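You operate a simulated robot arm through the tools that you are given. There is no shell and no other tool. Be economical: measure what you need, move in short steps, check, and stop when the job is done.

The job below is to be done with a simulated robot arm. You get a single attempt, and the scene is never put back.

## Task
Switch the heater off, draw the bed out and brush it clean.
Fine: switch off first; stand the brush back on its spot.

The check looks at the end state, three seconds after you hand in, the way a careful person would. Anything else that was tipped, shoved, dropped, spilled or broken makes it a failure.

## Robot
A 7-joint arm with a two-finger parallel gripper, fixed in place. Base frame: the origin is at the foot of the arm, x ahead of it, y to its left, z up; the work surface is at about z = 76. Lengths are in cm, angles in degrees, forces in N, time in s.
With the tool pointing down near the work surface it reaches from about 30 to 70 cm from the base axis. Its first joint turns from -66.0 to 66.0 degrees. Payload 1.57 kg.
The tool frame sits at the grasp point between the pads (the TCP): z along the fingers, y along the line on which they close. The tips reach 3 cm beyond it. The gripper opens to 11 cm. The fingers are 2.4 cm wide and 1.2 cm thick; the gripper's body (4.8 by 11.2 cm) begins 7.8 cm behind the TCP.
Orientation is told as [roll, pitch, yaw] about the base's x, y, z axes, in that order, counted from this pose: with the fingers straight down and closing along the base's y, the tool's x points along the base's -x, its y along +y and its z along -z.

## Interface
- The arm moves only by the tool move_arm. Its argument "plan" is text: rows parted by semicolons, each of 6 numbers parted by spaces: the shift along the tool's x, y, z in units of 30 mm (1.0 is 30 mm), then the turn, a rotation vector about the tool's x, y, z in units of 6 degrees (1.0 is 6 degrees). In form: x y z ax ay az; .... A call has 1 to 10 rows; each row shifts and turns the commanded pose from where the row before left it, along the tool's axes as they then stand. "fingers" is the gripper command, from -1 (shut) to 1 (fully open), values between in proportion, set as the call begins (left out, the last holds). A call with a number of a shift or a turn outside -1 to 1 is refused whole. Each row takes 0.2 s and may step no farther than 5 cm and 8.6 degrees from the row before; otherwise, or with a gripper value out of range, the whole call is refused. Where a pose cannot be reached the arm comes as near as it can. A force on the tool above 70 N (or 10 N above the force at the start of the call, whichever is more), or a blocked arm, ends the call early, and 0.2 s more pass. Each finger travels about 10.8 cm/s and halts on what it meets, pressing with about 20 N; the grip force reading is that of the motor and also rises with nothing between the fingers. The clock runs only during rows and for 0.2 s after the last one: add rows that do not move to give the fingers time. The reply holds the time, the measured pose of the TCP, the force on the tool along the base axes, the opening and the grip force, in the units named above and with some noise.
- Cameras (640 x 400 px; columns grow to the right, rows downward): "scene" is fixed at [15.54, -38.26, 141.14]; the picture's right is [0.88, -0.47, 0.00], its down [-0.28, -0.52, -0.81] and it looks along [0.38, 0.71, -0.59] (base axes); focal length 329 px, centre (320, 200). "wrist" rides on the gripper at [-3.6, 0, -8] in the tool frame; the picture's right is [0.00, -1.00, 0.00], its down [0.97, 0.00, -0.24] and it looks along [0.24, 0.00, 0.97] (tool axes); focal length 218 px, centre (320, 200). There is no depth. A picture from a camera that has moved, and an enlarged one, comes with that camera's place and axes in the base frame and with its lens. The place of the scene camera against the robot may be out by one fixed shift of up to 1.2 cm in any direction.
- camera(camera): a new picture of that camera. The clock stands still meanwhile.
- inspect(camera, box): a new picture of the part [left, top, right, bottom] of that camera's present view, enlarged. The clock stands still meanwhile.
- close_job(): hands the job in; it is judged then, once.

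Work in short steps. Places have to be worked out from the pictures, the camera data and where the tool is seen: move nearer, look again, correct. Check each grasp and each placing, and mend what went wrong. You have 120 turns and 68 pictures in all, those below and enlarged ones among them. Open the gripper and draw the arm clear of the work before you hand the job in, unless the task says otherwise; then end with one line.

The tools are called after "Request:" as a command line: name --argument value ..., lists and objects as JSON in quotes. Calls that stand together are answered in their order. move_arm: Moves the arm, as the interface text tells. Its arguments: {"type":"object","properties":{"plan":{"type":"string"},"fingers":{"type":"number"}},"required":["plan"]} The other tools are called the same way: camera (camera) takes a picture; inspect (camera, box) takes an enlarged picture of a part of a camera's view; close_job () hands the job in.

At the start:

```text
t: 0.0
position: [39.66, 7.43, 109.73]
tcp_rot: [0.0, 0.0, 0.0]
ft_force: [0.3, -1.2, -0.3]
gripper_width: 10.99
finger_force: 0.1
```

scene: 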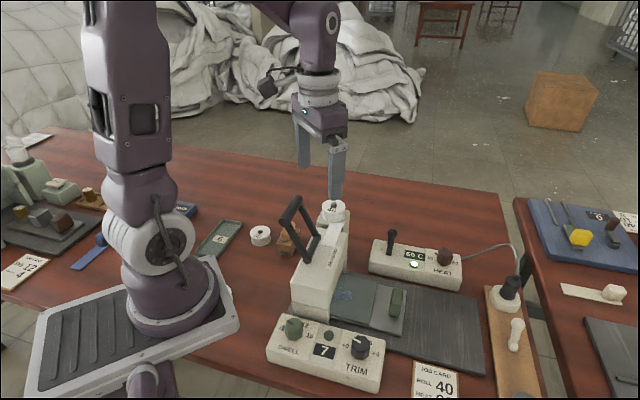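
wrist: 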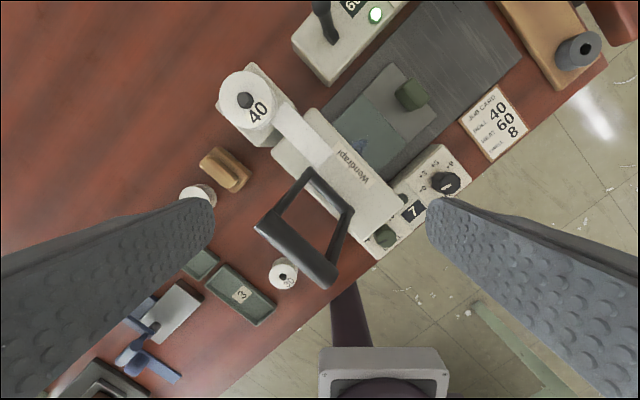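

I start by looking closer at the heater box, the press and the brush candidates.

Request:
inspect --camera "scene" --box '[250, 190, 550, 398]'

Request:
inspect --camera "wrist" --box '[180, 0, 640, 290]'

```text
1.92 times, centred on (400, 294) of scene
camera zoom: at [15.54, -38.26, 141.14], right [0.88, -0.47, 0.0], down [-0.28, -0.52, -0.81], along [0.38, 0.71, -0.59], focal length 632 px, centre (166, 19)
```

zoom: 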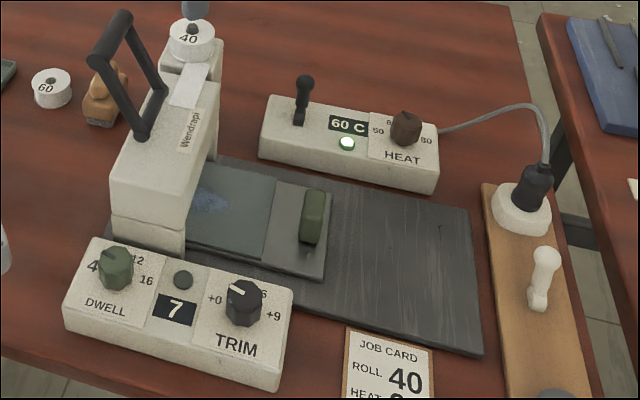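

```text
1.38 times, centred on (410, 145) of wrist
camera zoom: at [43.08, 7.42, 117.65], right [0.0, -1.0, 0.0], down [-0.97, 0.0, 0.24], along [-0.24, 0.0, -0.97], focal length 301 px, centre (196, 276)
```

zoom: 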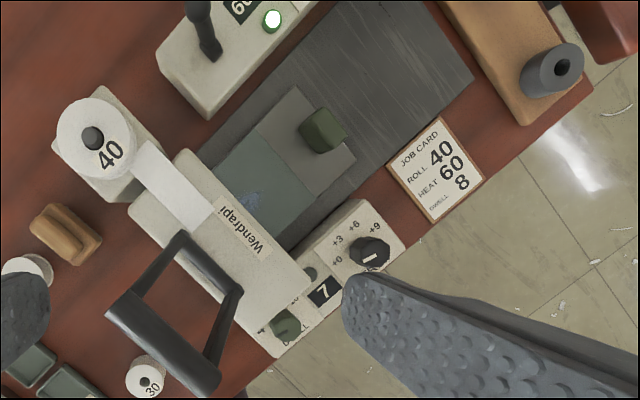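

Machine's slide direction is about (+0.7,-0.7) in the base frame; the toggle is near (58,5,82). I move the wrist camera over the heater, staying high.

Request:
move_arm --plan "-1 -0.2 0 0 0 0; -1 -0.2 0 0 0 0; -1 -0.2 0 0 0 0; -1 -0.2 0 0 0 0; -0.5 -0.2 0 0 0 0;0 0 0.7 0 0 0" --fingers 1

Request:
camera --camera "wrist"

Request:
inspect --camera "scene" --box '[160, 180, 380, 320]'

```text
t: 1.4
position: [52.86, 4.39, 107.51]
tcp_rot: [0.1, -0.1, 0.0]
ft_force: [0.3, 0.5, 0.1]
gripper_width: 10.97
finger_force: 0.1
```

```text
63 pictures are left
camera wrist: at [56.48, 4.37, 115.57], right [0.0, -1.0, 0.0], down [-0.97, 0.0, 0.24], along [-0.24, 0.0, -0.97], focal length 218 px, centre (320, 200)
```

wrist: 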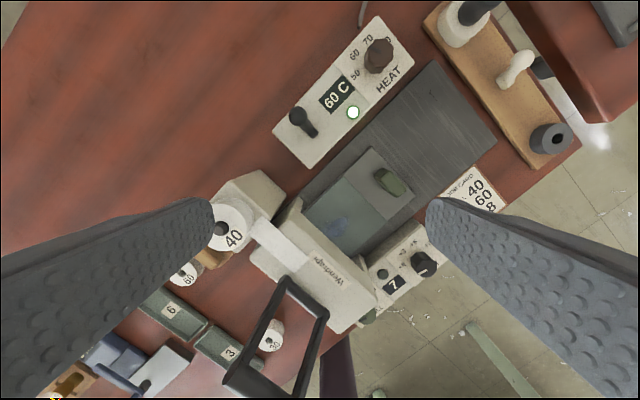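

```text
2.86 times, centred on (270, 250) of scene
camera zoom: at [15.54, -38.26, 141.14], right [0.88, -0.47, 0.0], down [-0.28, -0.52, -0.81], along [0.38, 0.71, -0.59], focal length 940 px, centre (463, 57)
```

zoom: 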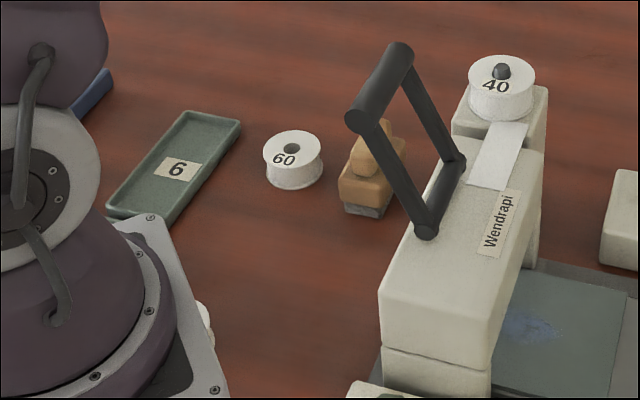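

The brush is the wooden block with grey bristles beside the press. Now a close look at the toggle and at the brush.

Request:
inspect --camera "wrist" --box '[260, 10, 500, 250]'

Request:
inspect --camera "scene" --box '[350, 220, 490, 310]'

```text
1.67 times, centred on (380, 130) of wrist
camera zoom: at [56.48, 4.37, 115.57], right [0.0, -1.0, 0.0], down [-0.97, 0.0, 0.24], along [-0.24, 0.0, -0.97], focal length 364 px, centre (220, 317)
```

zoom: 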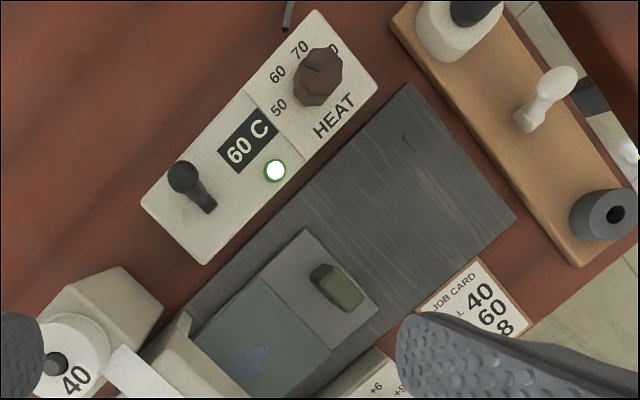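

```text
4.44 times, centred on (420, 265) of scene
camera zoom: at [15.54, -38.26, 141.14], right [0.88, -0.47, 0.0], down [-0.28, -0.52, -0.81], along [0.38, 0.71, -0.59], focal length 1462 px, centre (-124, -89)
```

zoom: 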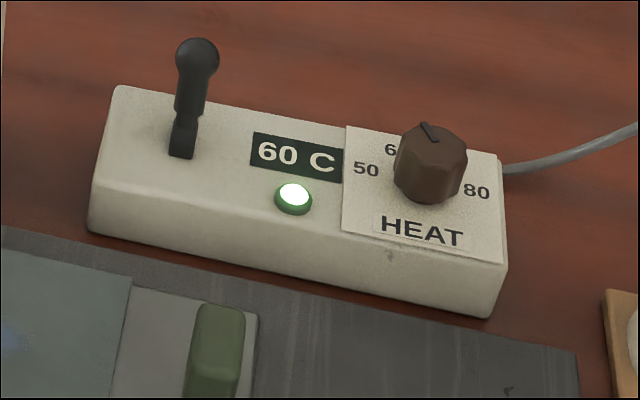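

The toggle leans to the back (tip ≈ (60.1,7.1,86)); it must be flipped toward the front. I shut the fingers, yaw +45° and move behind the knob, still high.

Request:
move_arm --plan "0 0 0 0 0 -1;0 0 0 0 0 -1;0 0 0 0 0 -1;0 0 0 0 0 -1;0 0 0 0 0 -1;0 0 0 0 0 -1;0 0 0 0 0 -1;0 0 0 0 0 -0.5" --fingers -1

Request:
move_arm --plan "-1 -0.3 0 0 0 0;-1 -0.3 0 0 0 0;-1 -0.3 0 0 0 0;-0.5 -0.17 0 0 0 0;0 0 1 0 0 0;0 0 1 0 0 0;0 0 1 0 0 0;0 0 1 0 0 0"

Request:
camera --camera "wrist"

Request:
inspect --camera "scene" --box '[330, 170, 490, 310]'

```text
t: 3.2
position: [53.02, 4.47, 107.55]
tcp_rot: [0.0, 0.0, 45.0]
ft_force: [1.2, 0.5, -0.3]
gripper_width: 0.0
finger_force: 20.5
```

```text
t: 5.0
position: [62.5, 9.72, 95.43]
tcp_rot: [0.0, 0.0, 45.0]
ft_force: [-0.2, -0.5, 0.1]
gripper_width: 0.0
finger_force: 20.4
```

```text
59 pictures are left
camera wrist: at [65.05, 12.24, 103.41], right [0.71, -0.71, 0.0], down [-0.69, -0.69, 0.24], along [-0.17, -0.17, -0.97], focal length 218 px, centre (320, 200)
```

wrist: 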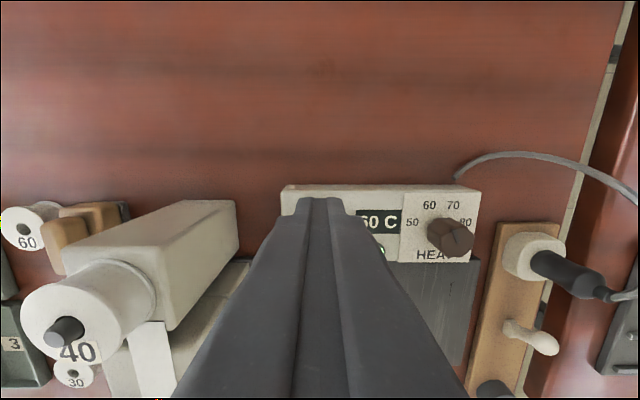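

```text
2.86 times, centred on (410, 240) of scene
camera zoom: at [15.54, -38.26, 141.14], right [0.88, -0.47, 0.0], down [-0.28, -0.52, -0.81], along [0.38, 0.71, -0.59], focal length 940 px, centre (63, 86)
```

zoom: 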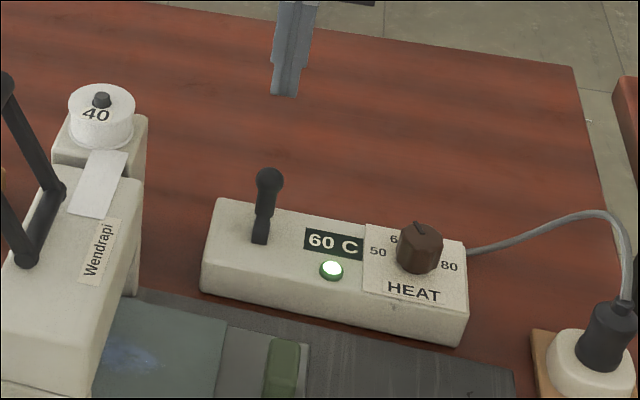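

Finger tip position agrees with my estimate. I lower behind the knob and start the push forward.

Request:
move_arm --plan "0 0 1 0 0 0;0 0 1 0 0 0;0 0 0.45 0 0 0;0.5 0 0 0 0 0;0.3 0 0 0 0 0;0.3 0 0 0 0 0;0.3 0 0 0 0 0"

Request:
inspect --camera "scene" --box '[330, 170, 490, 310]'

```text
t: 6.6
position: [59.76, 6.68, 88.1]
tcp_rot: [0.0, -0.2, 45.1]
ft_force: [0.3, 1.1, -0.1]
gripper_width: 0.02
finger_force: 20.3
```

```text
2.86 times, centred on (410, 240) of scene
camera zoom: at [15.54, -38.26, 141.14], right [0.88, -0.47, 0.0], down [-0.28, -0.52, -0.81], along [0.38, 0.71, -0.59], focal length 940 px, centre (63, 86)
```

zoom: 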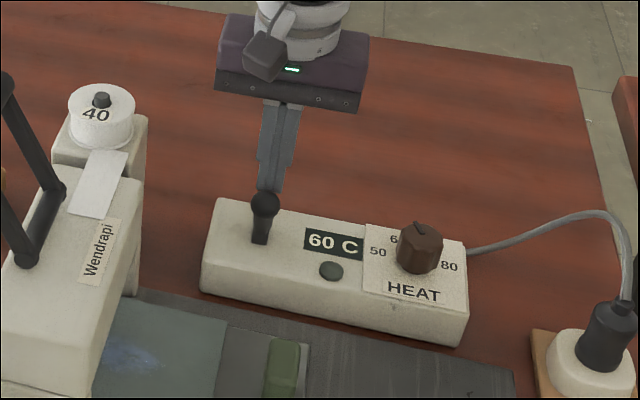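

The lamp is out with the lever near upright; I push on so that it is well over to the off end.

Request:
move_arm --plan "0.3 0 0 0 0 0;0.3 0 0 0 0 0;0.3 0 0 0 0 0"

Request:
inspect --camera "scene" --box '[330, 170, 490, 310]'

```text
t: 7.4
position: [58.79, 5.84, 88.75]
tcp_rot: [-0.7, -2.4, 45.6]
ft_force: [6.1, 8.3, 5.4]
gripper_width: 0.0
finger_force: 19.5
stopped in row 3: the force on the tool passed its limit (the readings are from after the stop); the commanded pose is now the measured one
```

```text
2.86 times, centred on (410, 240) of scene
camera zoom: at [15.54, -38.24, 141.15], right [0.88, -0.48, 0.0], down [-0.28, -0.52, -0.81], along [0.38, 0.71, -0.59], focal length 940 px, centre (63, 86)
```

zoom: 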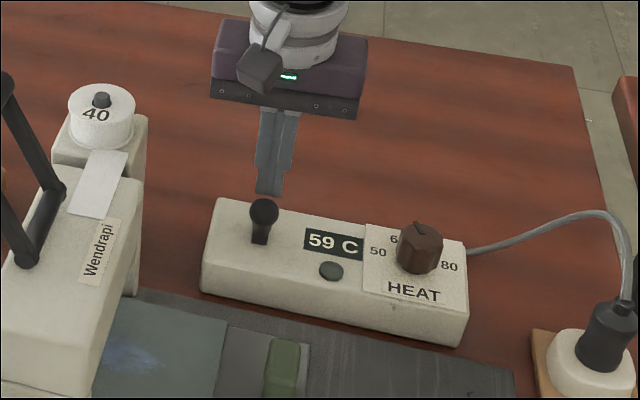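

Lamp out, display falling, the lever is at its front stop. I back off, straighten the tool, rise, and go above the green bed handle.

Request:
move_arm --plan "-0.5 0 -0.3 0 0 0;0 0 -1 -0.12 0.4 0.1;0 0 -1 0 0 0;0 0 -1 0 0 0;1 -0.3 0 0 0 0;1 -0.3 0 0 0 0;1 -0.3 0 0 0 0;1 -0.3 0 0 0 0;1 0 0 0 0 0" --fingers -0.2

Request:
camera --camera "wrist"

Request:
inspect --camera "scene" --box '[310, 190, 490, 370]'

```text
t: 9.4
position: [51.62, -6.45, 98.7]
tcp_rot: [0.2, 0.4, 44.8]
ft_force: [-0.2, -0.2, 0.4]
gripper_width: 4.38
finger_force: 0.1
```

```text
55 pictures are left
camera wrist: at [54.24, -3.93, 106.61], right [0.71, -0.71, 0.0], down [-0.69, -0.68, 0.25], along [-0.18, -0.17, -0.97], focal length 218 px, centre (320, 200)
```

wrist: 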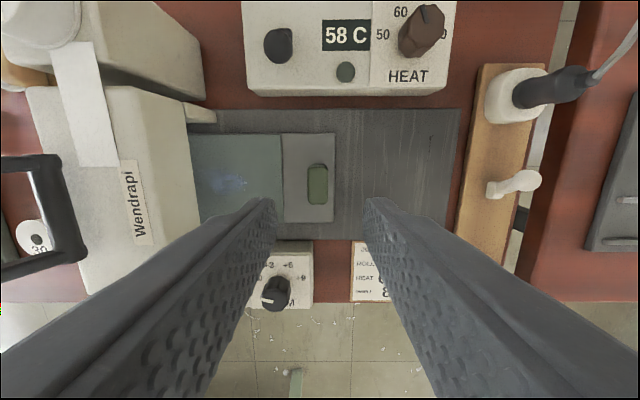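

```text
2.22 times, centred on (400, 280) of scene
camera zoom: at [15.54, -38.26, 141.14], right [0.88, -0.47, 0.0], down [-0.28, -0.52, -0.81], along [0.38, 0.71, -0.59], focal length 731 px, centre (142, 22)
```

zoom: 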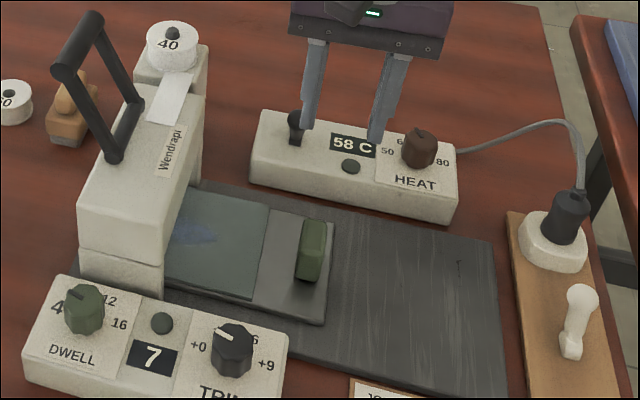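

The handle is centred about (50.6,-7.1), 2.5 wide along the slide. I centre over it and descend to just above it with fingers opened wider.

Request:
move_arm --plan "0.4 0.08 0.5 0 0 0;0 0 1 0 0 0;0 0 1 0 0 0;0 0 1 0 0 0;0 0 1 0 0 0;0 0 0.4 0 0 0" --fingers 0

Request:
camera --camera "wrist"

Request:
inspect --camera "scene" --box '[330, 230, 450, 350]'

```text
t: 10.8
position: [50.31, -7.23, 83.95]
tcp_rot: [0.3, 0.4, 44.8]
ft_force: [0.3, 0.0, -0.7]
gripper_width: 5.52
finger_force: 0.2
```

```text
53 pictures are left
camera wrist: at [52.94, -4.62, 91.82], right [0.7, -0.71, 0.0], down [-0.69, -0.68, 0.25], along [-0.18, -0.17, -0.97], focal length 218 px, centre (320, 200)
```

wrist: 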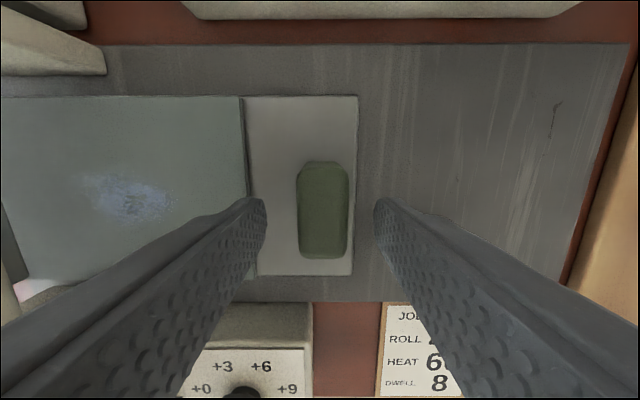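

```text
3.33 times, centred on (390, 290) of scene
camera zoom: at [15.54, -38.26, 141.14], right [0.88, -0.47, 0.0], down [-0.28, -0.52, -0.81], along [0.38, 0.71, -0.59], focal length 1096 px, centre (87, -100)
```

zoom: 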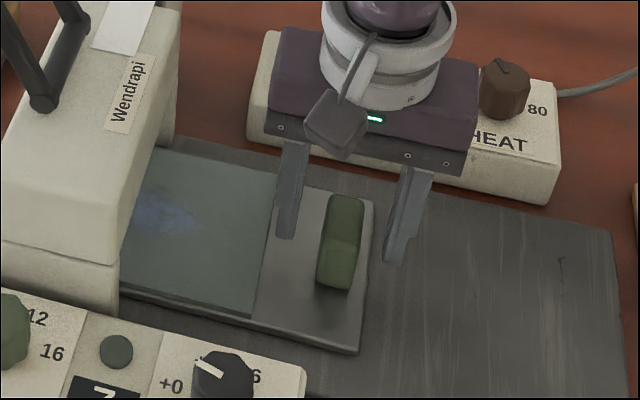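

Centred. I lower a further 2 cm with the guard and close on the handle.

Request:
move_arm --plan "0.1 0 0.35 0 0 0;0 0 0.3 0 0 0;0 0 0 0 0 0"

Request:
inspect --camera "scene" --box '[330, 230, 450, 350]'

```text
t: 11.6
position: [50.35, -7.55, 81.87]
tcp_rot: [0.2, 0.4, 44.8]
ft_force: [-0.9, 0.6, -0.1]
gripper_width: 5.51
finger_force: 0.1
```

```text
3.33 times, centred on (390, 290) of scene
camera zoom: at [15.54, -38.26, 141.14], right [0.88, -0.47, 0.0], down [-0.28, -0.52, -0.81], along [0.38, 0.71, -0.59], focal length 1096 px, centre (87, -100)
```

zoom: 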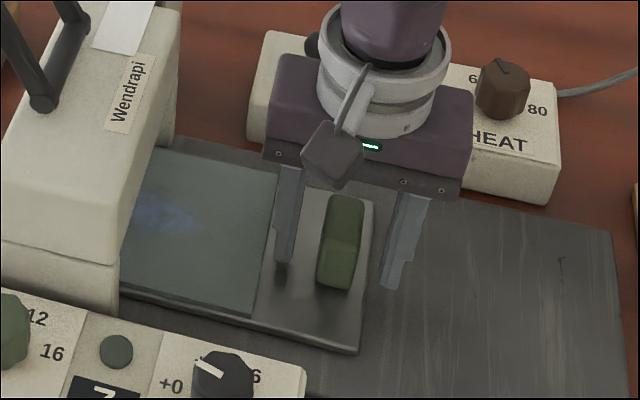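

The tips sit just above the tray on both sides of the handle; I close.

Request:
move_arm --plan "0 0 0 0 0 0;0 0 0 0 0 0;0 0 0 0 0 0" --fingers -1

```text
t: 12.4
position: [50.16, -7.42, 81.91]
tcp_rot: [0.1, 0.4, 44.9]
ft_force: [1.0, -2.3, -5.5]
gripper_width: 2.36
finger_force: 36.7
```

Gripped at 2.36 cm. I pull along the slide (tool −y) in short steps.

Request:
move_arm --plan "0 -0.3 0 0 0 0;0 -0.5 0 0 0 0;0 -0.5 0 0 0 0;0 -0.5 0 0 0 0"

Request:
camera --camera "scene"

```text
t: 13.4
position: [54.11, -11.34, 81.98]
tcp_rot: [0.1, 0.6, 44.8]
ft_force: [-4.1, -0.1, -7.5]
gripper_width: 2.4
finger_force: 36.0
```

```text
50 pictures are left
```

scene: 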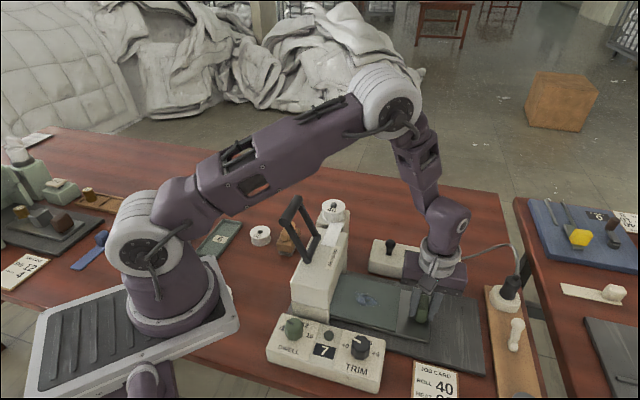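

The bed follows. I continue pulling, watching the force for the end stop.

Request:
move_arm --plan "0 -0.5 0 0 0 0;0 -0.5 0 0 0 0;0 -0.5 0 0 0 0"

Request:
inspect --camera "scene" --box '[280, 200, 540, 390]'

```text
t: 14.2
position: [57.16, -14.41, 81.84]
tcp_rot: [0.3, 0.6, 44.8]
ft_force: [-9.6, -7.8, -14.2]
gripper_width: 2.41
finger_force: 35.5
```

```text
2.11 times, centred on (410, 295) of scene
camera zoom: at [15.54, -38.28, 141.13], right [0.88, -0.47, 0.0], down [-0.28, -0.52, -0.81], along [0.38, 0.71, -0.59], focal length 692 px, centre (130, 0)
```

zoom: 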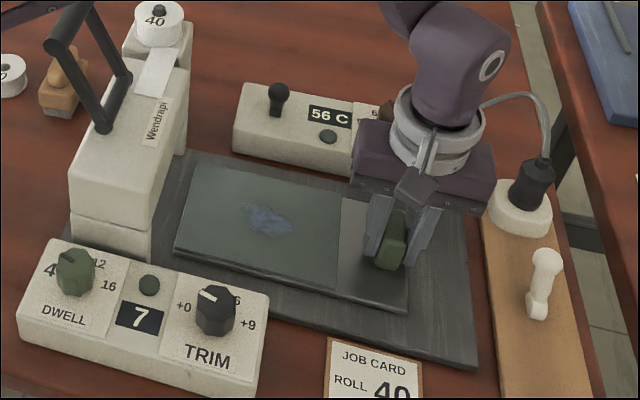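

Bed is clear of the head but no stop yet; I pull on with a small sideways correction.

Request:
move_arm --plan "0.08 -0.4 0 0 0 0;0 -0.4 0 0 0 0"

```text
t: 14.8
position: [58.83, -15.92, 82.02]
tcp_rot: [0.3, 0.3, 45.0]
ft_force: [1.1, 3.8, -21.2]
gripper_width: 2.43
finger_force: 36.2
```

Request:
move_arm --plan "0 -0.3 0.05 0 0 0;0 -0.4 0 0 0 0"

Request:
inspect --camera "scene" --box '[280, 200, 540, 390]'

```text
t: 15.4
position: [60.32, -17.61, 81.87]
tcp_rot: [0.0, 0.2, 44.9]
ft_force: [11.0, 11.0, 8.7]
gripper_width: 2.41
finger_force: 36.1
```

```text
2.11 times, centred on (410, 295) of scene
camera zoom: at [15.55, -38.23, 141.15], right [0.88, -0.47, 0.0], down [-0.28, -0.52, -0.81], along [0.38, 0.71, -0.59], focal length 692 px, centre (130, 0)
```

zoom: 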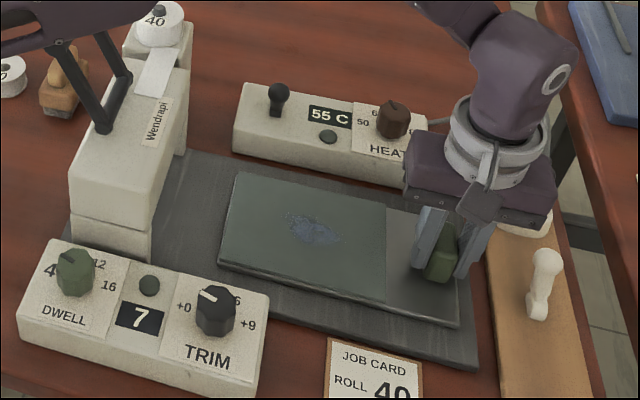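

Request:
move_arm --plan "-0.05 -0.3 -0.02 0 0 0;0 0 0 0 0 0"

```text
t: 16.0
position: [60.86, -18.05, 82.03]
tcp_rot: [0.4, 0.4, 44.9]
ft_force: [-10.4, 27.3, 28.4]
gripper_width: 2.4
finger_force: 36.2
```

Resistance along the slide shows the end stop. I ease off a hair, release and rise straight up.

Request:
move_arm --plan "0 0.07 0 0 0 0;0 0 0 0 0 0"

Request:
move_arm --plan "0 0 0 0 0 0;0 0 0 0 0 0;0 0 0 0 0 0;0 0 -0.5 0 0 0;0 0 -1 0 0 0;0 0 -1 0 0 0;0 0 -1 0 0 0;0 0 -1 0 0 0;0 0 -1 0 0 0" --fingers -0.1

Request:
camera --camera "wrist"

Request:
camera --camera "scene"

```text
t: 16.6
position: [60.88, -18.14, 81.88]
tcp_rot: [0.2, 0.5, 44.8]
ft_force: [1.2, 19.3, 16.0]
gripper_width: 2.38
finger_force: 36.6
```

```text
t: 18.6
position: [61.04, -18.01, 98.36]
tcp_rot: [0.3, 0.4, 44.8]
ft_force: [0.4, 0.4, 0.2]
gripper_width: 4.97
finger_force: 0.2
```

```text
47 pictures are left
camera wrist: at [63.52, -15.48, 106.21], right [0.71, -0.71, 0.0], down [-0.69, -0.68, 0.25], along [-0.18, -0.17, -0.97], focal length 218 px, centre (320, 200)
```

wrist: 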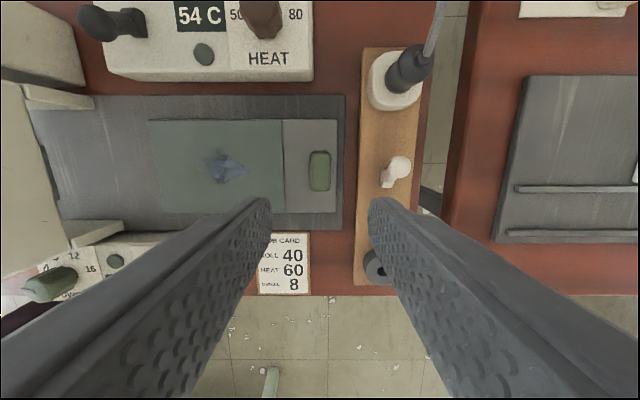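

```text
46 pictures are left
```

scene: 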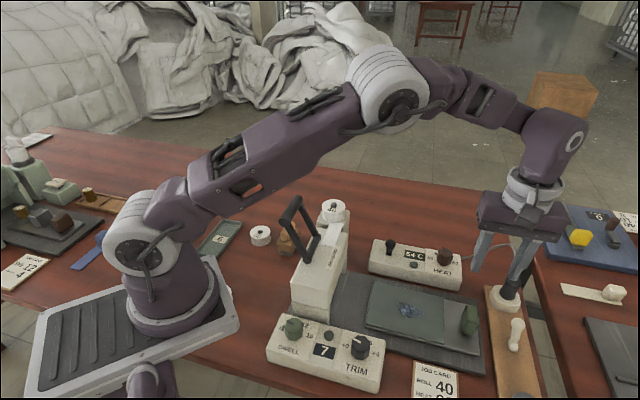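

Bed fully out, the blue debris is around (53,-9). The brush is at about (38.5,23) with its long side along (0.7,0.7). I rise and travel there.

Request:
move_arm --plan "0 0 -1 0 0 0;0 0 -1 0 0 0;0 0 -1 0 0 0;0 0 -0.6 0 0 0;-0.29 1 0 0 0 0;-0.29 1 0 0 0 0;-0.29 1 0 0 0 0;-0.29 1 0 0 0 0;-0.29 1 0 0 0 0;-0.29 1 0 0 0 0" --fingers 0.2

Request:
move_arm --plan "-0.29 1 0 0 0 0;-0.29 1 0 0 0 0;-0.29 1 0 0 0 0;-0.29 1 0 0 0 0;-0.29 1 0 0 0 0;-0.29 1 0 0 0 0;-0.29 1 0 0 0 0;-0.29 1 0 0 0 0"

Request:
camera --camera "wrist"

```text
t: 20.8
position: [52.01, -1.45, 109.14]
tcp_rot: [0.3, 0.5, 44.8]
ft_force: [-0.1, 0.3, 0.1]
gripper_width: 6.61
finger_force: 0.0
```

```text
t: 22.6
position: [39.93, 20.27, 109.29]
tcp_rot: [0.2, 0.4, 44.8]
ft_force: [0.2, 0.6, -0.4]
gripper_width: 6.58
finger_force: 0.1
```

```text
45 pictures are left
camera wrist: at [42.6, 22.86, 117.27], right [0.7, -0.71, 0.0], down [-0.69, -0.68, 0.25], along [-0.18, -0.17, -0.97], focal length 218 px, centre (320, 200)
```

wrist: 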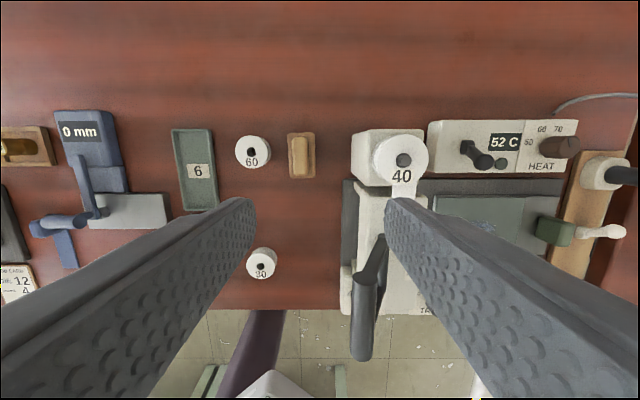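

The brush is at about (39.0,23.9). I move over it, descend part way and look.

Request:
move_arm --plan "-0.32 0.55 0 0 0 0;-0.3 0.54 0 0 0 0;0 0 1 0 0 0;0 0 1 0 0 0;0 0 1 0 0 0;0 0 1 0 0 0;0 0 1 0 0 0" --fingers -0.1

Request:
camera --camera "wrist"

Request:
inspect --camera "scene" --box '[220, 170, 340, 290]'

```text
t: 24.2
position: [38.98, 23.86, 94.06]
tcp_rot: [0.1, 0.3, 44.7]
ft_force: [-0.2, -0.2, 0.0]
gripper_width: 4.91
finger_force: 0.1
```

```text
44 pictures are left
camera wrist: at [41.55, 26.43, 102.15], right [0.7, -0.71, 0.0], down [-0.69, -0.68, 0.25], along [-0.18, -0.17, -0.97], focal length 218 px, centre (320, 200)
```

wrist: 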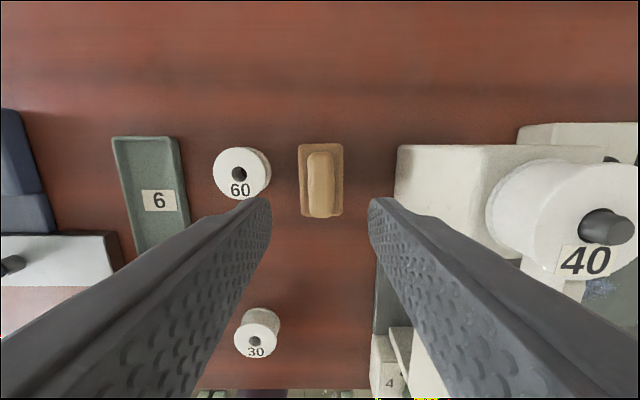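

```text
3.33 times, centred on (280, 230) of scene
camera zoom: at [15.54, -38.26, 141.14], right [0.88, -0.47, 0.0], down [-0.28, -0.52, -0.81], along [0.38, 0.71, -0.59], focal length 1096 px, centre (453, 100)
```

zoom: 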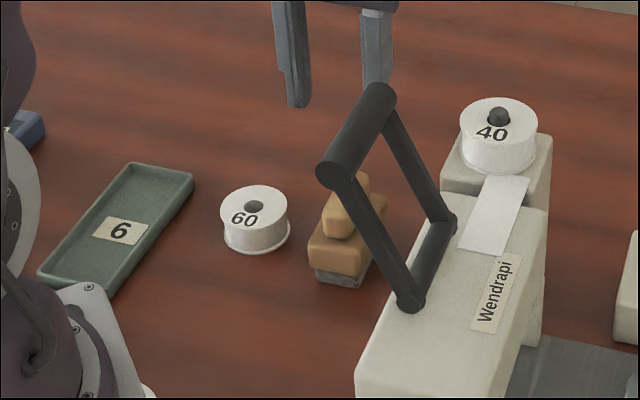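

Aligned over the brush's grip. I descend to just above and look from the side.

Request:
move_arm --plan "0 0 1 0 0 0;0 0 1 0 0 0;0 0 1 0 0 0"

Request:
camera --camera "wrist"

Request:
inspect --camera "scene" --box '[240, 200, 330, 270]'

```text
t: 25.0
position: [38.93, 23.85, 85.46]
tcp_rot: [0.2, 0.4, 44.7]
ft_force: [0.2, -0.2, -0.1]
gripper_width: 4.94
finger_force: 0.1
```

```text
42 pictures are left
camera wrist: at [41.53, 26.5, 93.32], right [0.7, -0.71, 0.0], down [-0.69, -0.68, 0.25], along [-0.18, -0.17, -0.97], focal length 218 px, centre (320, 200)
```

wrist: 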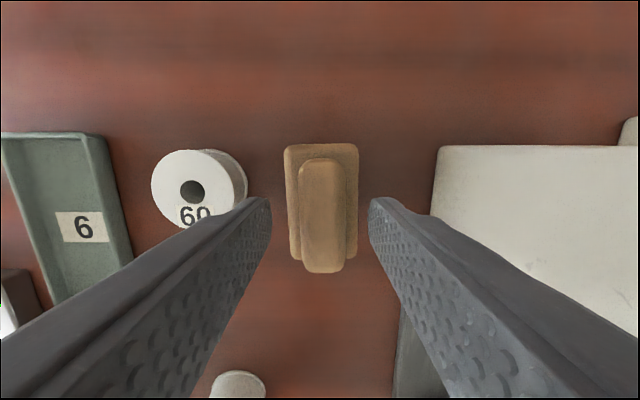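

```text
5.71 times, centred on (285, 235) of scene
camera zoom: at [15.54, -38.26, 141.14], right [0.88, -0.47, 0.0], down [-0.28, -0.52, -0.81], along [0.38, 0.71, -0.59], focal length 1879 px, centre (520, 0)
```

zoom: 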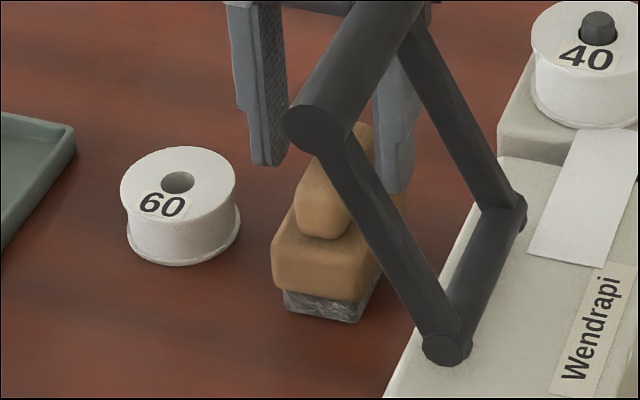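

Grip is 2.3 wide, centred. I lower 2.2 cm (tips still above the wooden body) and check.

Request:
move_arm --plan "0 0 0.4 0 0 0;0 0 0.33 0 0 0"

Request:
inspect --camera "scene" --box '[240, 200, 330, 270]'

Request:
camera --camera "wrist"

```text
t: 25.6
position: [38.57, 23.97, 83.11]
tcp_rot: [0.4, 0.5, 44.9]
ft_force: [-0.1, 1.0, -0.3]
gripper_width: 4.84
finger_force: 0.1
```

```text
5.71 times, centred on (285, 235) of scene
camera zoom: at [15.53, -38.24, 141.15], right [0.88, -0.47, 0.0], down [-0.28, -0.52, -0.81], along [0.38, 0.71, -0.59], focal length 1879 px, centre (520, 0)
```

zoom: 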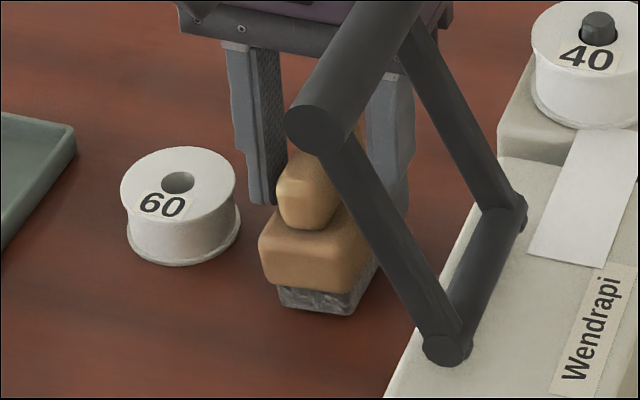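

```text
39 pictures are left
camera wrist: at [41.25, 26.63, 90.92], right [0.71, -0.71, -0.01], down [-0.68, -0.69, 0.25], along [-0.18, -0.17, -0.97], focal length 218 px, centre (320, 200)
```

wrist: 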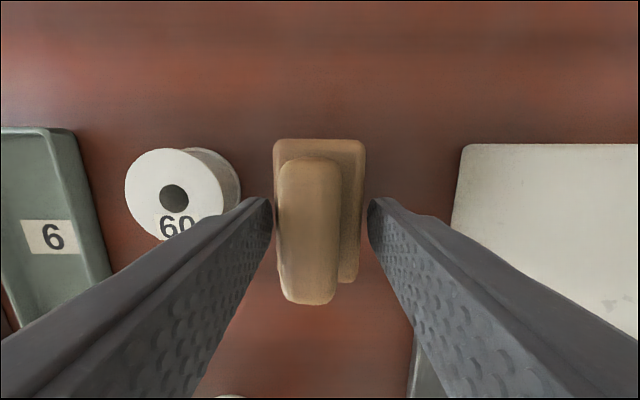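

The brush has leaned slightly to the left — a tip seems to touch the wooden body. I raise 1 cm and look.

Request:
move_arm --plan "0 0 -0.35 0 0 0;0 0 0 0 0 0"

Request:
inspect --camera "scene" --box '[240, 200, 330, 270]'

Request:
camera --camera "wrist"

```text
t: 26.2
position: [38.69, 23.98, 84.09]
tcp_rot: [0.3, 0.4, 44.8]
ft_force: [0.3, -0.1, 0.2]
gripper_width: 4.92
finger_force: 0.0
```

```text
5.71 times, centred on (285, 235) of scene
camera zoom: at [15.54, -38.26, 141.14], right [0.88, -0.47, 0.0], down [-0.28, -0.52, -0.81], along [0.38, 0.71, -0.59], focal length 1879 px, centre (520, 0)
```

zoom: 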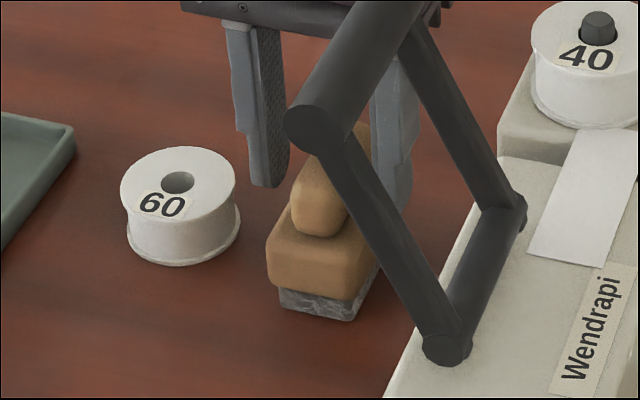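

```text
37 pictures are left
camera wrist: at [41.39, 26.49, 92.09], right [0.7, -0.71, 0.0], down [-0.69, -0.68, 0.25], along [-0.18, -0.17, -0.97], focal length 218 px, centre (320, 200)
```

wrist: 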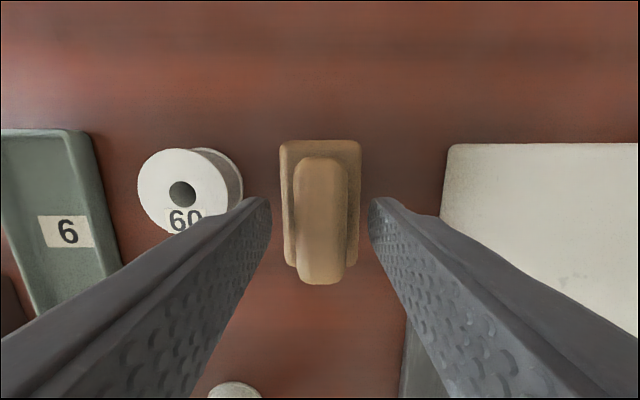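

It stands upright again, shifted only about 2–3 mm. The wood top is near z 80.4, so I close with tips just above it (TCP ≈ 83.8).

Request:
move_arm --plan "0 0.03 0.08 0 0 0;0 0 0 0 0 0;0 0 0 0 0 0;0 0 0 0 0 0" --fingers -1

Request:
inspect --camera "scene" --box '[240, 200, 330, 270]'

Request:
camera --camera "wrist"

```text
t: 27.2
position: [38.73, 24.01, 83.95]
tcp_rot: [0.3, 0.2, 44.8]
ft_force: [2.5, -2.6, 20.9]
gripper_width: 2.35
finger_force: 19.8
```

```text
5.71 times, centred on (285, 235) of scene
camera zoom: at [15.52, -38.28, 141.14], right [0.88, -0.47, 0.0], down [-0.28, -0.52, -0.81], along [0.38, 0.71, -0.59], focal length 1879 px, centre (520, 0)
```

zoom: 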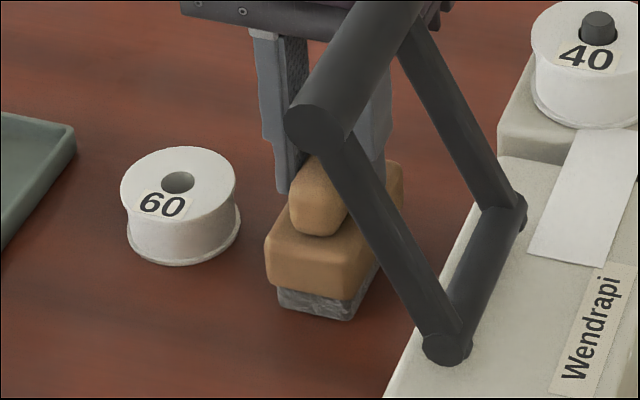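

```text
35 pictures are left
camera wrist: at [41.36, 26.51, 91.89], right [0.7, -0.71, 0.0], down [-0.69, -0.68, 0.25], along [-0.18, -0.17, -0.97], focal length 218 px, centre (320, 200)
```

wrist: 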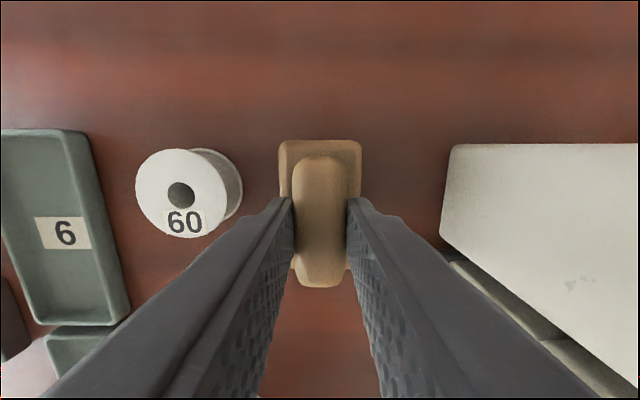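

Brush gripped at its stub (2.35 cm). Its standing pose: TCP (38.7,24.0,83.95). I lift straight up and check.

Request:
move_arm --plan "0 0 -0.3 0 0 0;0 0 -0.7 0 0 0;0 0 -1 0 0 0;0 0 0 0 0 0"

Request:
inspect --camera "scene" --box '[240, 180, 330, 270]'

```text
t: 28.2
position: [38.89, 23.93, 89.97]
tcp_rot: [0.3, 0.4, 44.8]
ft_force: [0.1, -0.2, -0.1]
gripper_width: 0.0
finger_force: 20.0
```

```text
4.44 times, centred on (285, 225) of scene
camera zoom: at [15.54, -38.26, 141.14], right [0.88, -0.47, 0.0], down [-0.28, -0.52, -0.81], along [0.38, 0.71, -0.59], focal length 1462 px, centre (476, 89)
```

zoom: 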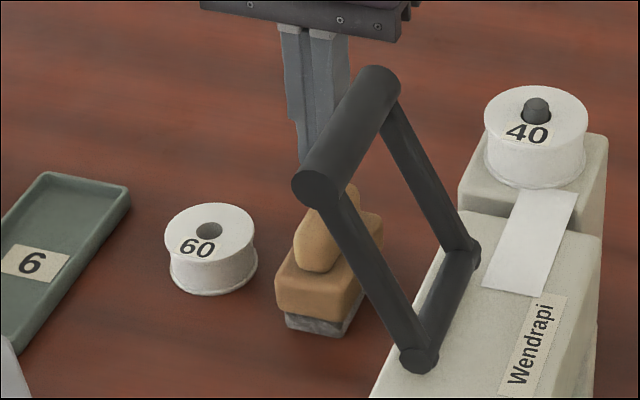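

The fingers slid off the rounded grip; the brush still stands. I'll instead take the wooden body itself (4.5 cm wide, flat sides). I open to 6.3 cm and look.

Request:
move_arm --plan "0 0 0 0 0 0;0 0 0 0 0 0;0 0 0 0 0 0" --fingers 0.13

Request:
camera --camera "wrist"

```text
t: 29.0
position: [38.8, 23.93, 89.92]
tcp_rot: [0.2, 0.4, 44.7]
ft_force: [0.0, -0.4, -1.4]
gripper_width: 6.21
finger_force: 0.1
```

```text
33 pictures are left
camera wrist: at [41.4, 26.56, 97.9], right [0.7, -0.71, 0.0], down [-0.69, -0.68, 0.25], along [-0.18, -0.17, -0.97], focal length 218 px, centre (320, 200)
```

wrist: 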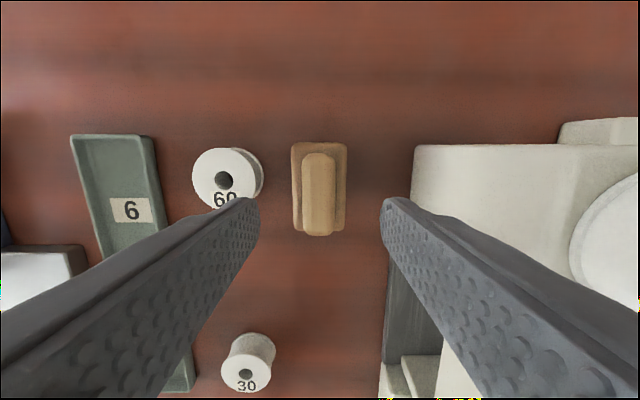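

Centred on the body with ~0.7 cm each side, also clear of roll 60. I descend to TCP z≈81.

Request:
move_arm --plan "0 0 1 0 0 0;0 0 0.9 0 0 0;0 0 0.6 0 0 0;0 0 0.45 0 0 0;0 0 0 0 0 0"

Request:
camera --camera "wrist"

Request:
inspect --camera "scene" --box '[240, 200, 330, 270]'

```text
t: 30.2
position: [38.77, 23.93, 81.07]
tcp_rot: [0.1, 0.4, 44.8]
ft_force: [-0.1, 0.1, 0.0]
gripper_width: 6.2
finger_force: 0.1
```

```text
32 pictures are left
camera wrist: at [41.33, 26.47, 89.01], right [0.7, -0.71, 0.0], down [-0.69, -0.68, 0.25], along [-0.18, -0.17, -0.97], focal length 218 px, centre (320, 200)
```

wrist: 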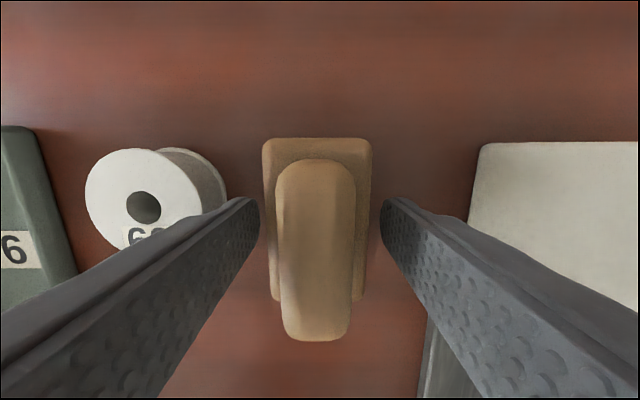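

```text
5.71 times, centred on (285, 235) of scene
camera zoom: at [15.54, -38.26, 141.14], right [0.88, -0.47, 0.0], down [-0.28, -0.52, -0.81], along [0.38, 0.71, -0.59], focal length 1879 px, centre (520, 0)
```

zoom: 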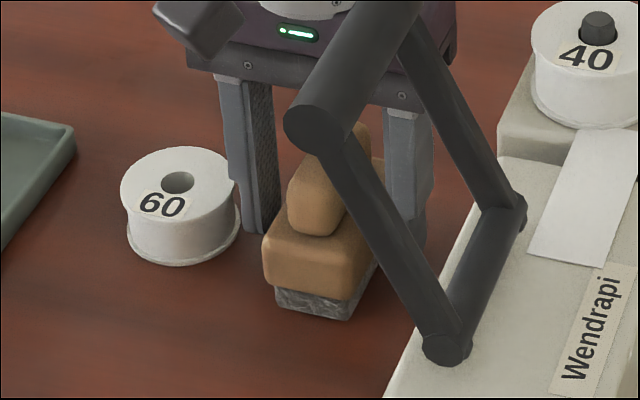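

Fingers stand on either side of the body; I close.

Request:
move_arm --plan "0 0 0 0 0 0;0 0 0 0 0 0;0 0 0 0 0 0" --fingers -1

Request:
inspect --camera "scene" --box '[240, 200, 330, 270]'

```text
t: 31.0
position: [38.73, 23.89, 81.08]
tcp_rot: [0.2, 0.4, 44.9]
ft_force: [0.1, 0.4, -0.3]
gripper_width: 4.44
finger_force: 20.1
```

```text
5.71 times, centred on (285, 235) of scene
camera zoom: at [15.54, -38.26, 141.14], right [0.88, -0.47, 0.0], down [-0.28, -0.52, -0.81], along [0.38, 0.71, -0.59], focal length 1879 px, centre (520, 0)
```

zoom: 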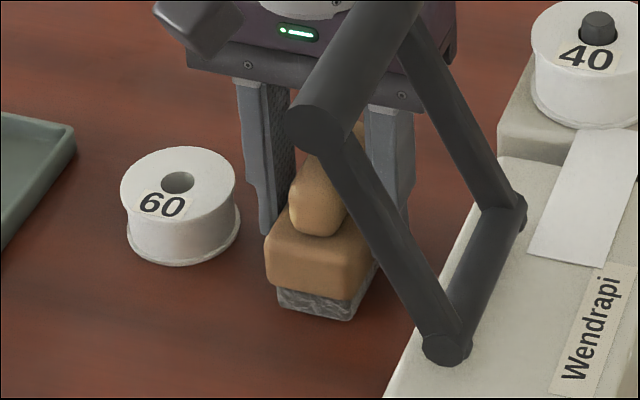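

Solid grip at 4.44 cm; standing TCP height is 81.08. I lift.

Request:
move_arm --plan "0 0 -0.3 0 0 0;0 0 -0.7 0 0 0;0 0 -1 0 0 0;0 0 -1 0 0 0;0 0 -1 0 0 0;0 0 -1 0 0 0;0 0 -1 0 0 0;0 0 -1 0 0 0;0 0 -1 0 0 0;0 0 -1 0 0 0"

Request:
camera --camera "scene"

```text
t: 33.2
position: [38.85, 23.94, 108.14]
tcp_rot: [0.2, 0.4, 44.8]
ft_force: [-0.4, -0.3, 0.0]
gripper_width: 4.44
finger_force: 19.9
```

```text
29 pictures are left
```

scene: 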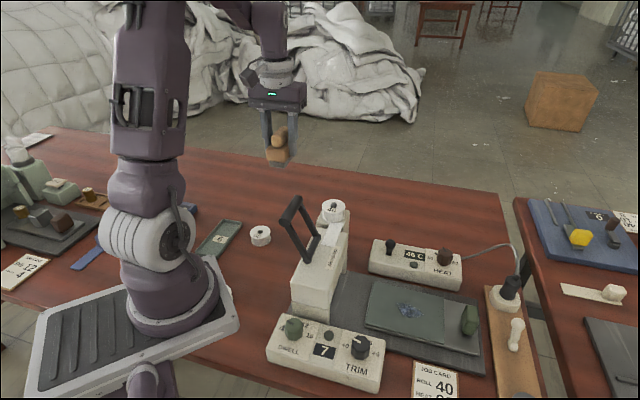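

Brush held cleanly. I carry it along the slide direction to above the bed.

Request:
move_arm --plan "0 -1 0 0 0 0;0 -1 0 0 0 0;0 -1 0 0 0 0;0 -1 0 0 0 0;0 -1 0 0 0 0;0 -1 0 0 0 0;0.8 -0.8 0 0 0 0;0.8 -0.8 0 0 0 0;0.8 -0.8 0 0 0 0;0.8 -0.8 0 0 0 0"

Request:
move_arm --plan "0.8 -0.8 0 0 0 0;0.4 -0.2 0 0 0 0;0 0 1 0 0 0;0 0 1 0 0 0;0 0 1 0 0 0;0 0 1 0 0 0"

Request:
camera --camera "wrist"

Request:
inspect --camera "scene" --box '[340, 250, 500, 370]'

```text
t: 35.4
position: [51.5, -2.47, 107.91]
tcp_rot: [0.3, 0.5, 44.7]
ft_force: [-0.3, -1.0, -0.6]
gripper_width: 4.45
finger_force: 20.1
```

```text
t: 36.8
position: [51.3, -7.0, 96.14]
tcp_rot: [0.2, 0.5, 44.7]
ft_force: [0.1, -0.1, -0.3]
gripper_width: 4.43
finger_force: 20.5
```

```text
28 pictures are left
camera wrist: at [53.86, -4.49, 104.05], right [0.7, -0.71, 0.0], down [-0.69, -0.68, 0.25], along [-0.18, -0.17, -0.97], focal length 218 px, centre (320, 200)
```

wrist: 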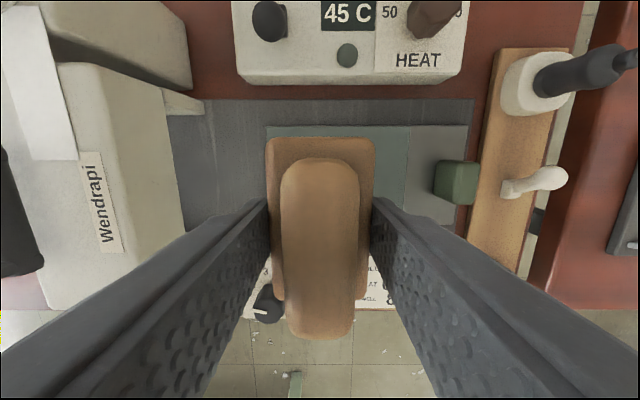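

```text
3.33 times, centred on (420, 310) of scene
camera zoom: at [15.54, -38.26, 141.14], right [0.88, -0.47, 0.0], down [-0.28, -0.52, -0.81], along [0.38, 0.71, -0.59], focal length 1096 px, centre (-13, -167)
```

zoom: 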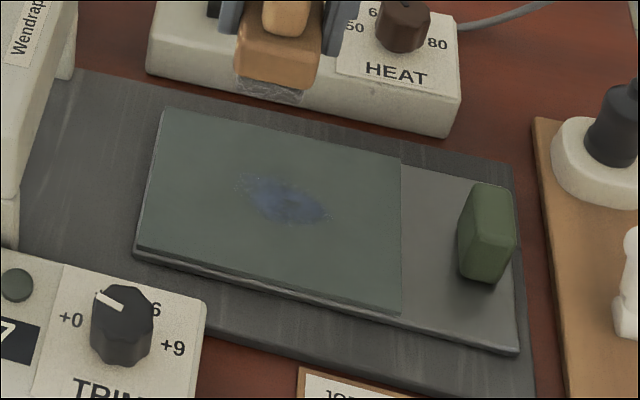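

The dirt is a flat patch in the middle of the plate. I shift a little toward the press and descend near the plate.

Request:
move_arm --plan "0 1 0 0 0 0;0 0 1 0 0 0;0 0 1 0 0 0;0 0 1 0 0 0;0 0 0.7 0 0 0;0 0 0 0 0 0"

Request:
inspect --camera "scene" --box '[340, 250, 500, 370]'

```text
t: 38.2
position: [48.89, -4.78, 84.85]
tcp_rot: [0.2, 0.4, 44.8]
ft_force: [0.3, 0.4, -0.5]
gripper_width: 4.45
finger_force: 19.9
```

```text
3.33 times, centred on (420, 310) of scene
camera zoom: at [15.54, -38.26, 141.14], right [0.88, -0.47, 0.0], down [-0.28, -0.52, -0.81], along [0.38, 0.71, -0.59], focal length 1096 px, centre (-13, -167)
```

zoom: 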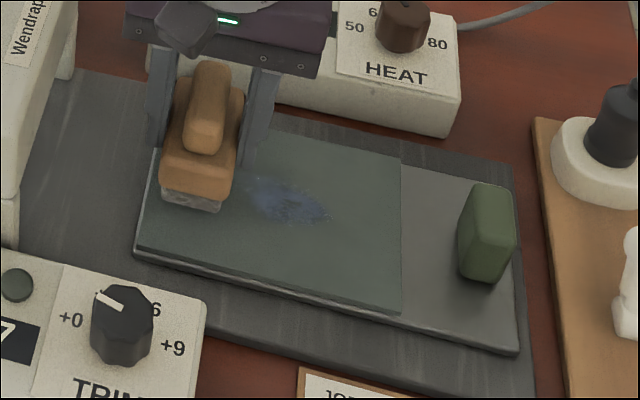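

The brush is just above the plate. I shift 5 mm frontward and lower until contact shows in the force.

Request:
move_arm --plan "0.17 0 0.2 0 0 0;0 0 0.1 0 0 0;0 0 0.1 0 0 0;0 0 0 0 0 0"

```text
t: 39.2
position: [48.46, -5.26, 83.74]
tcp_rot: [0.2, 0.4, 44.8]
ft_force: [-3.3, 3.7, 20.4]
gripper_width: 4.43
finger_force: 19.5
```

Contact (about 20 N). I ease a little and stroke along the plate.

Request:
move_arm --plan "0 0 -0.02 0 0 0;0 -0.5 0 0 0 0;0 -0.5 0 0 0 0;0 -0.5 0 0 0 0;0 -0.5 0 0 0 0;0 -0.5 0 0 0 0;0 -0.5 0 0 0 0;0 -0.4 0 0 0 0;0 0 0 0 0 0"

Request:
inspect --camera "scene" --box '[340, 250, 500, 370]'

```text
t: 41.2
position: [55.69, -12.62, 83.79]
tcp_rot: [0.2, 0.4, 44.8]
ft_force: [-4.2, 2.8, 11.2]
gripper_width: 4.41
finger_force: 19.9
```

```text
3.33 times, centred on (420, 310) of scene
camera zoom: at [15.51, -38.25, 141.15], right [0.88, -0.47, 0.0], down [-0.28, -0.52, -0.81], along [0.38, 0.71, -0.59], focal length 1096 px, centre (-13, -167)
```

zoom: 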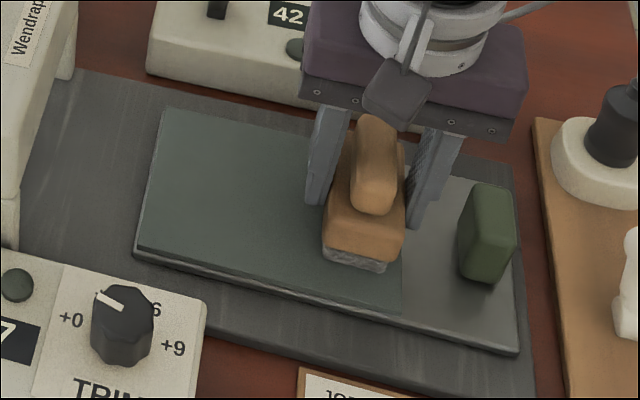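

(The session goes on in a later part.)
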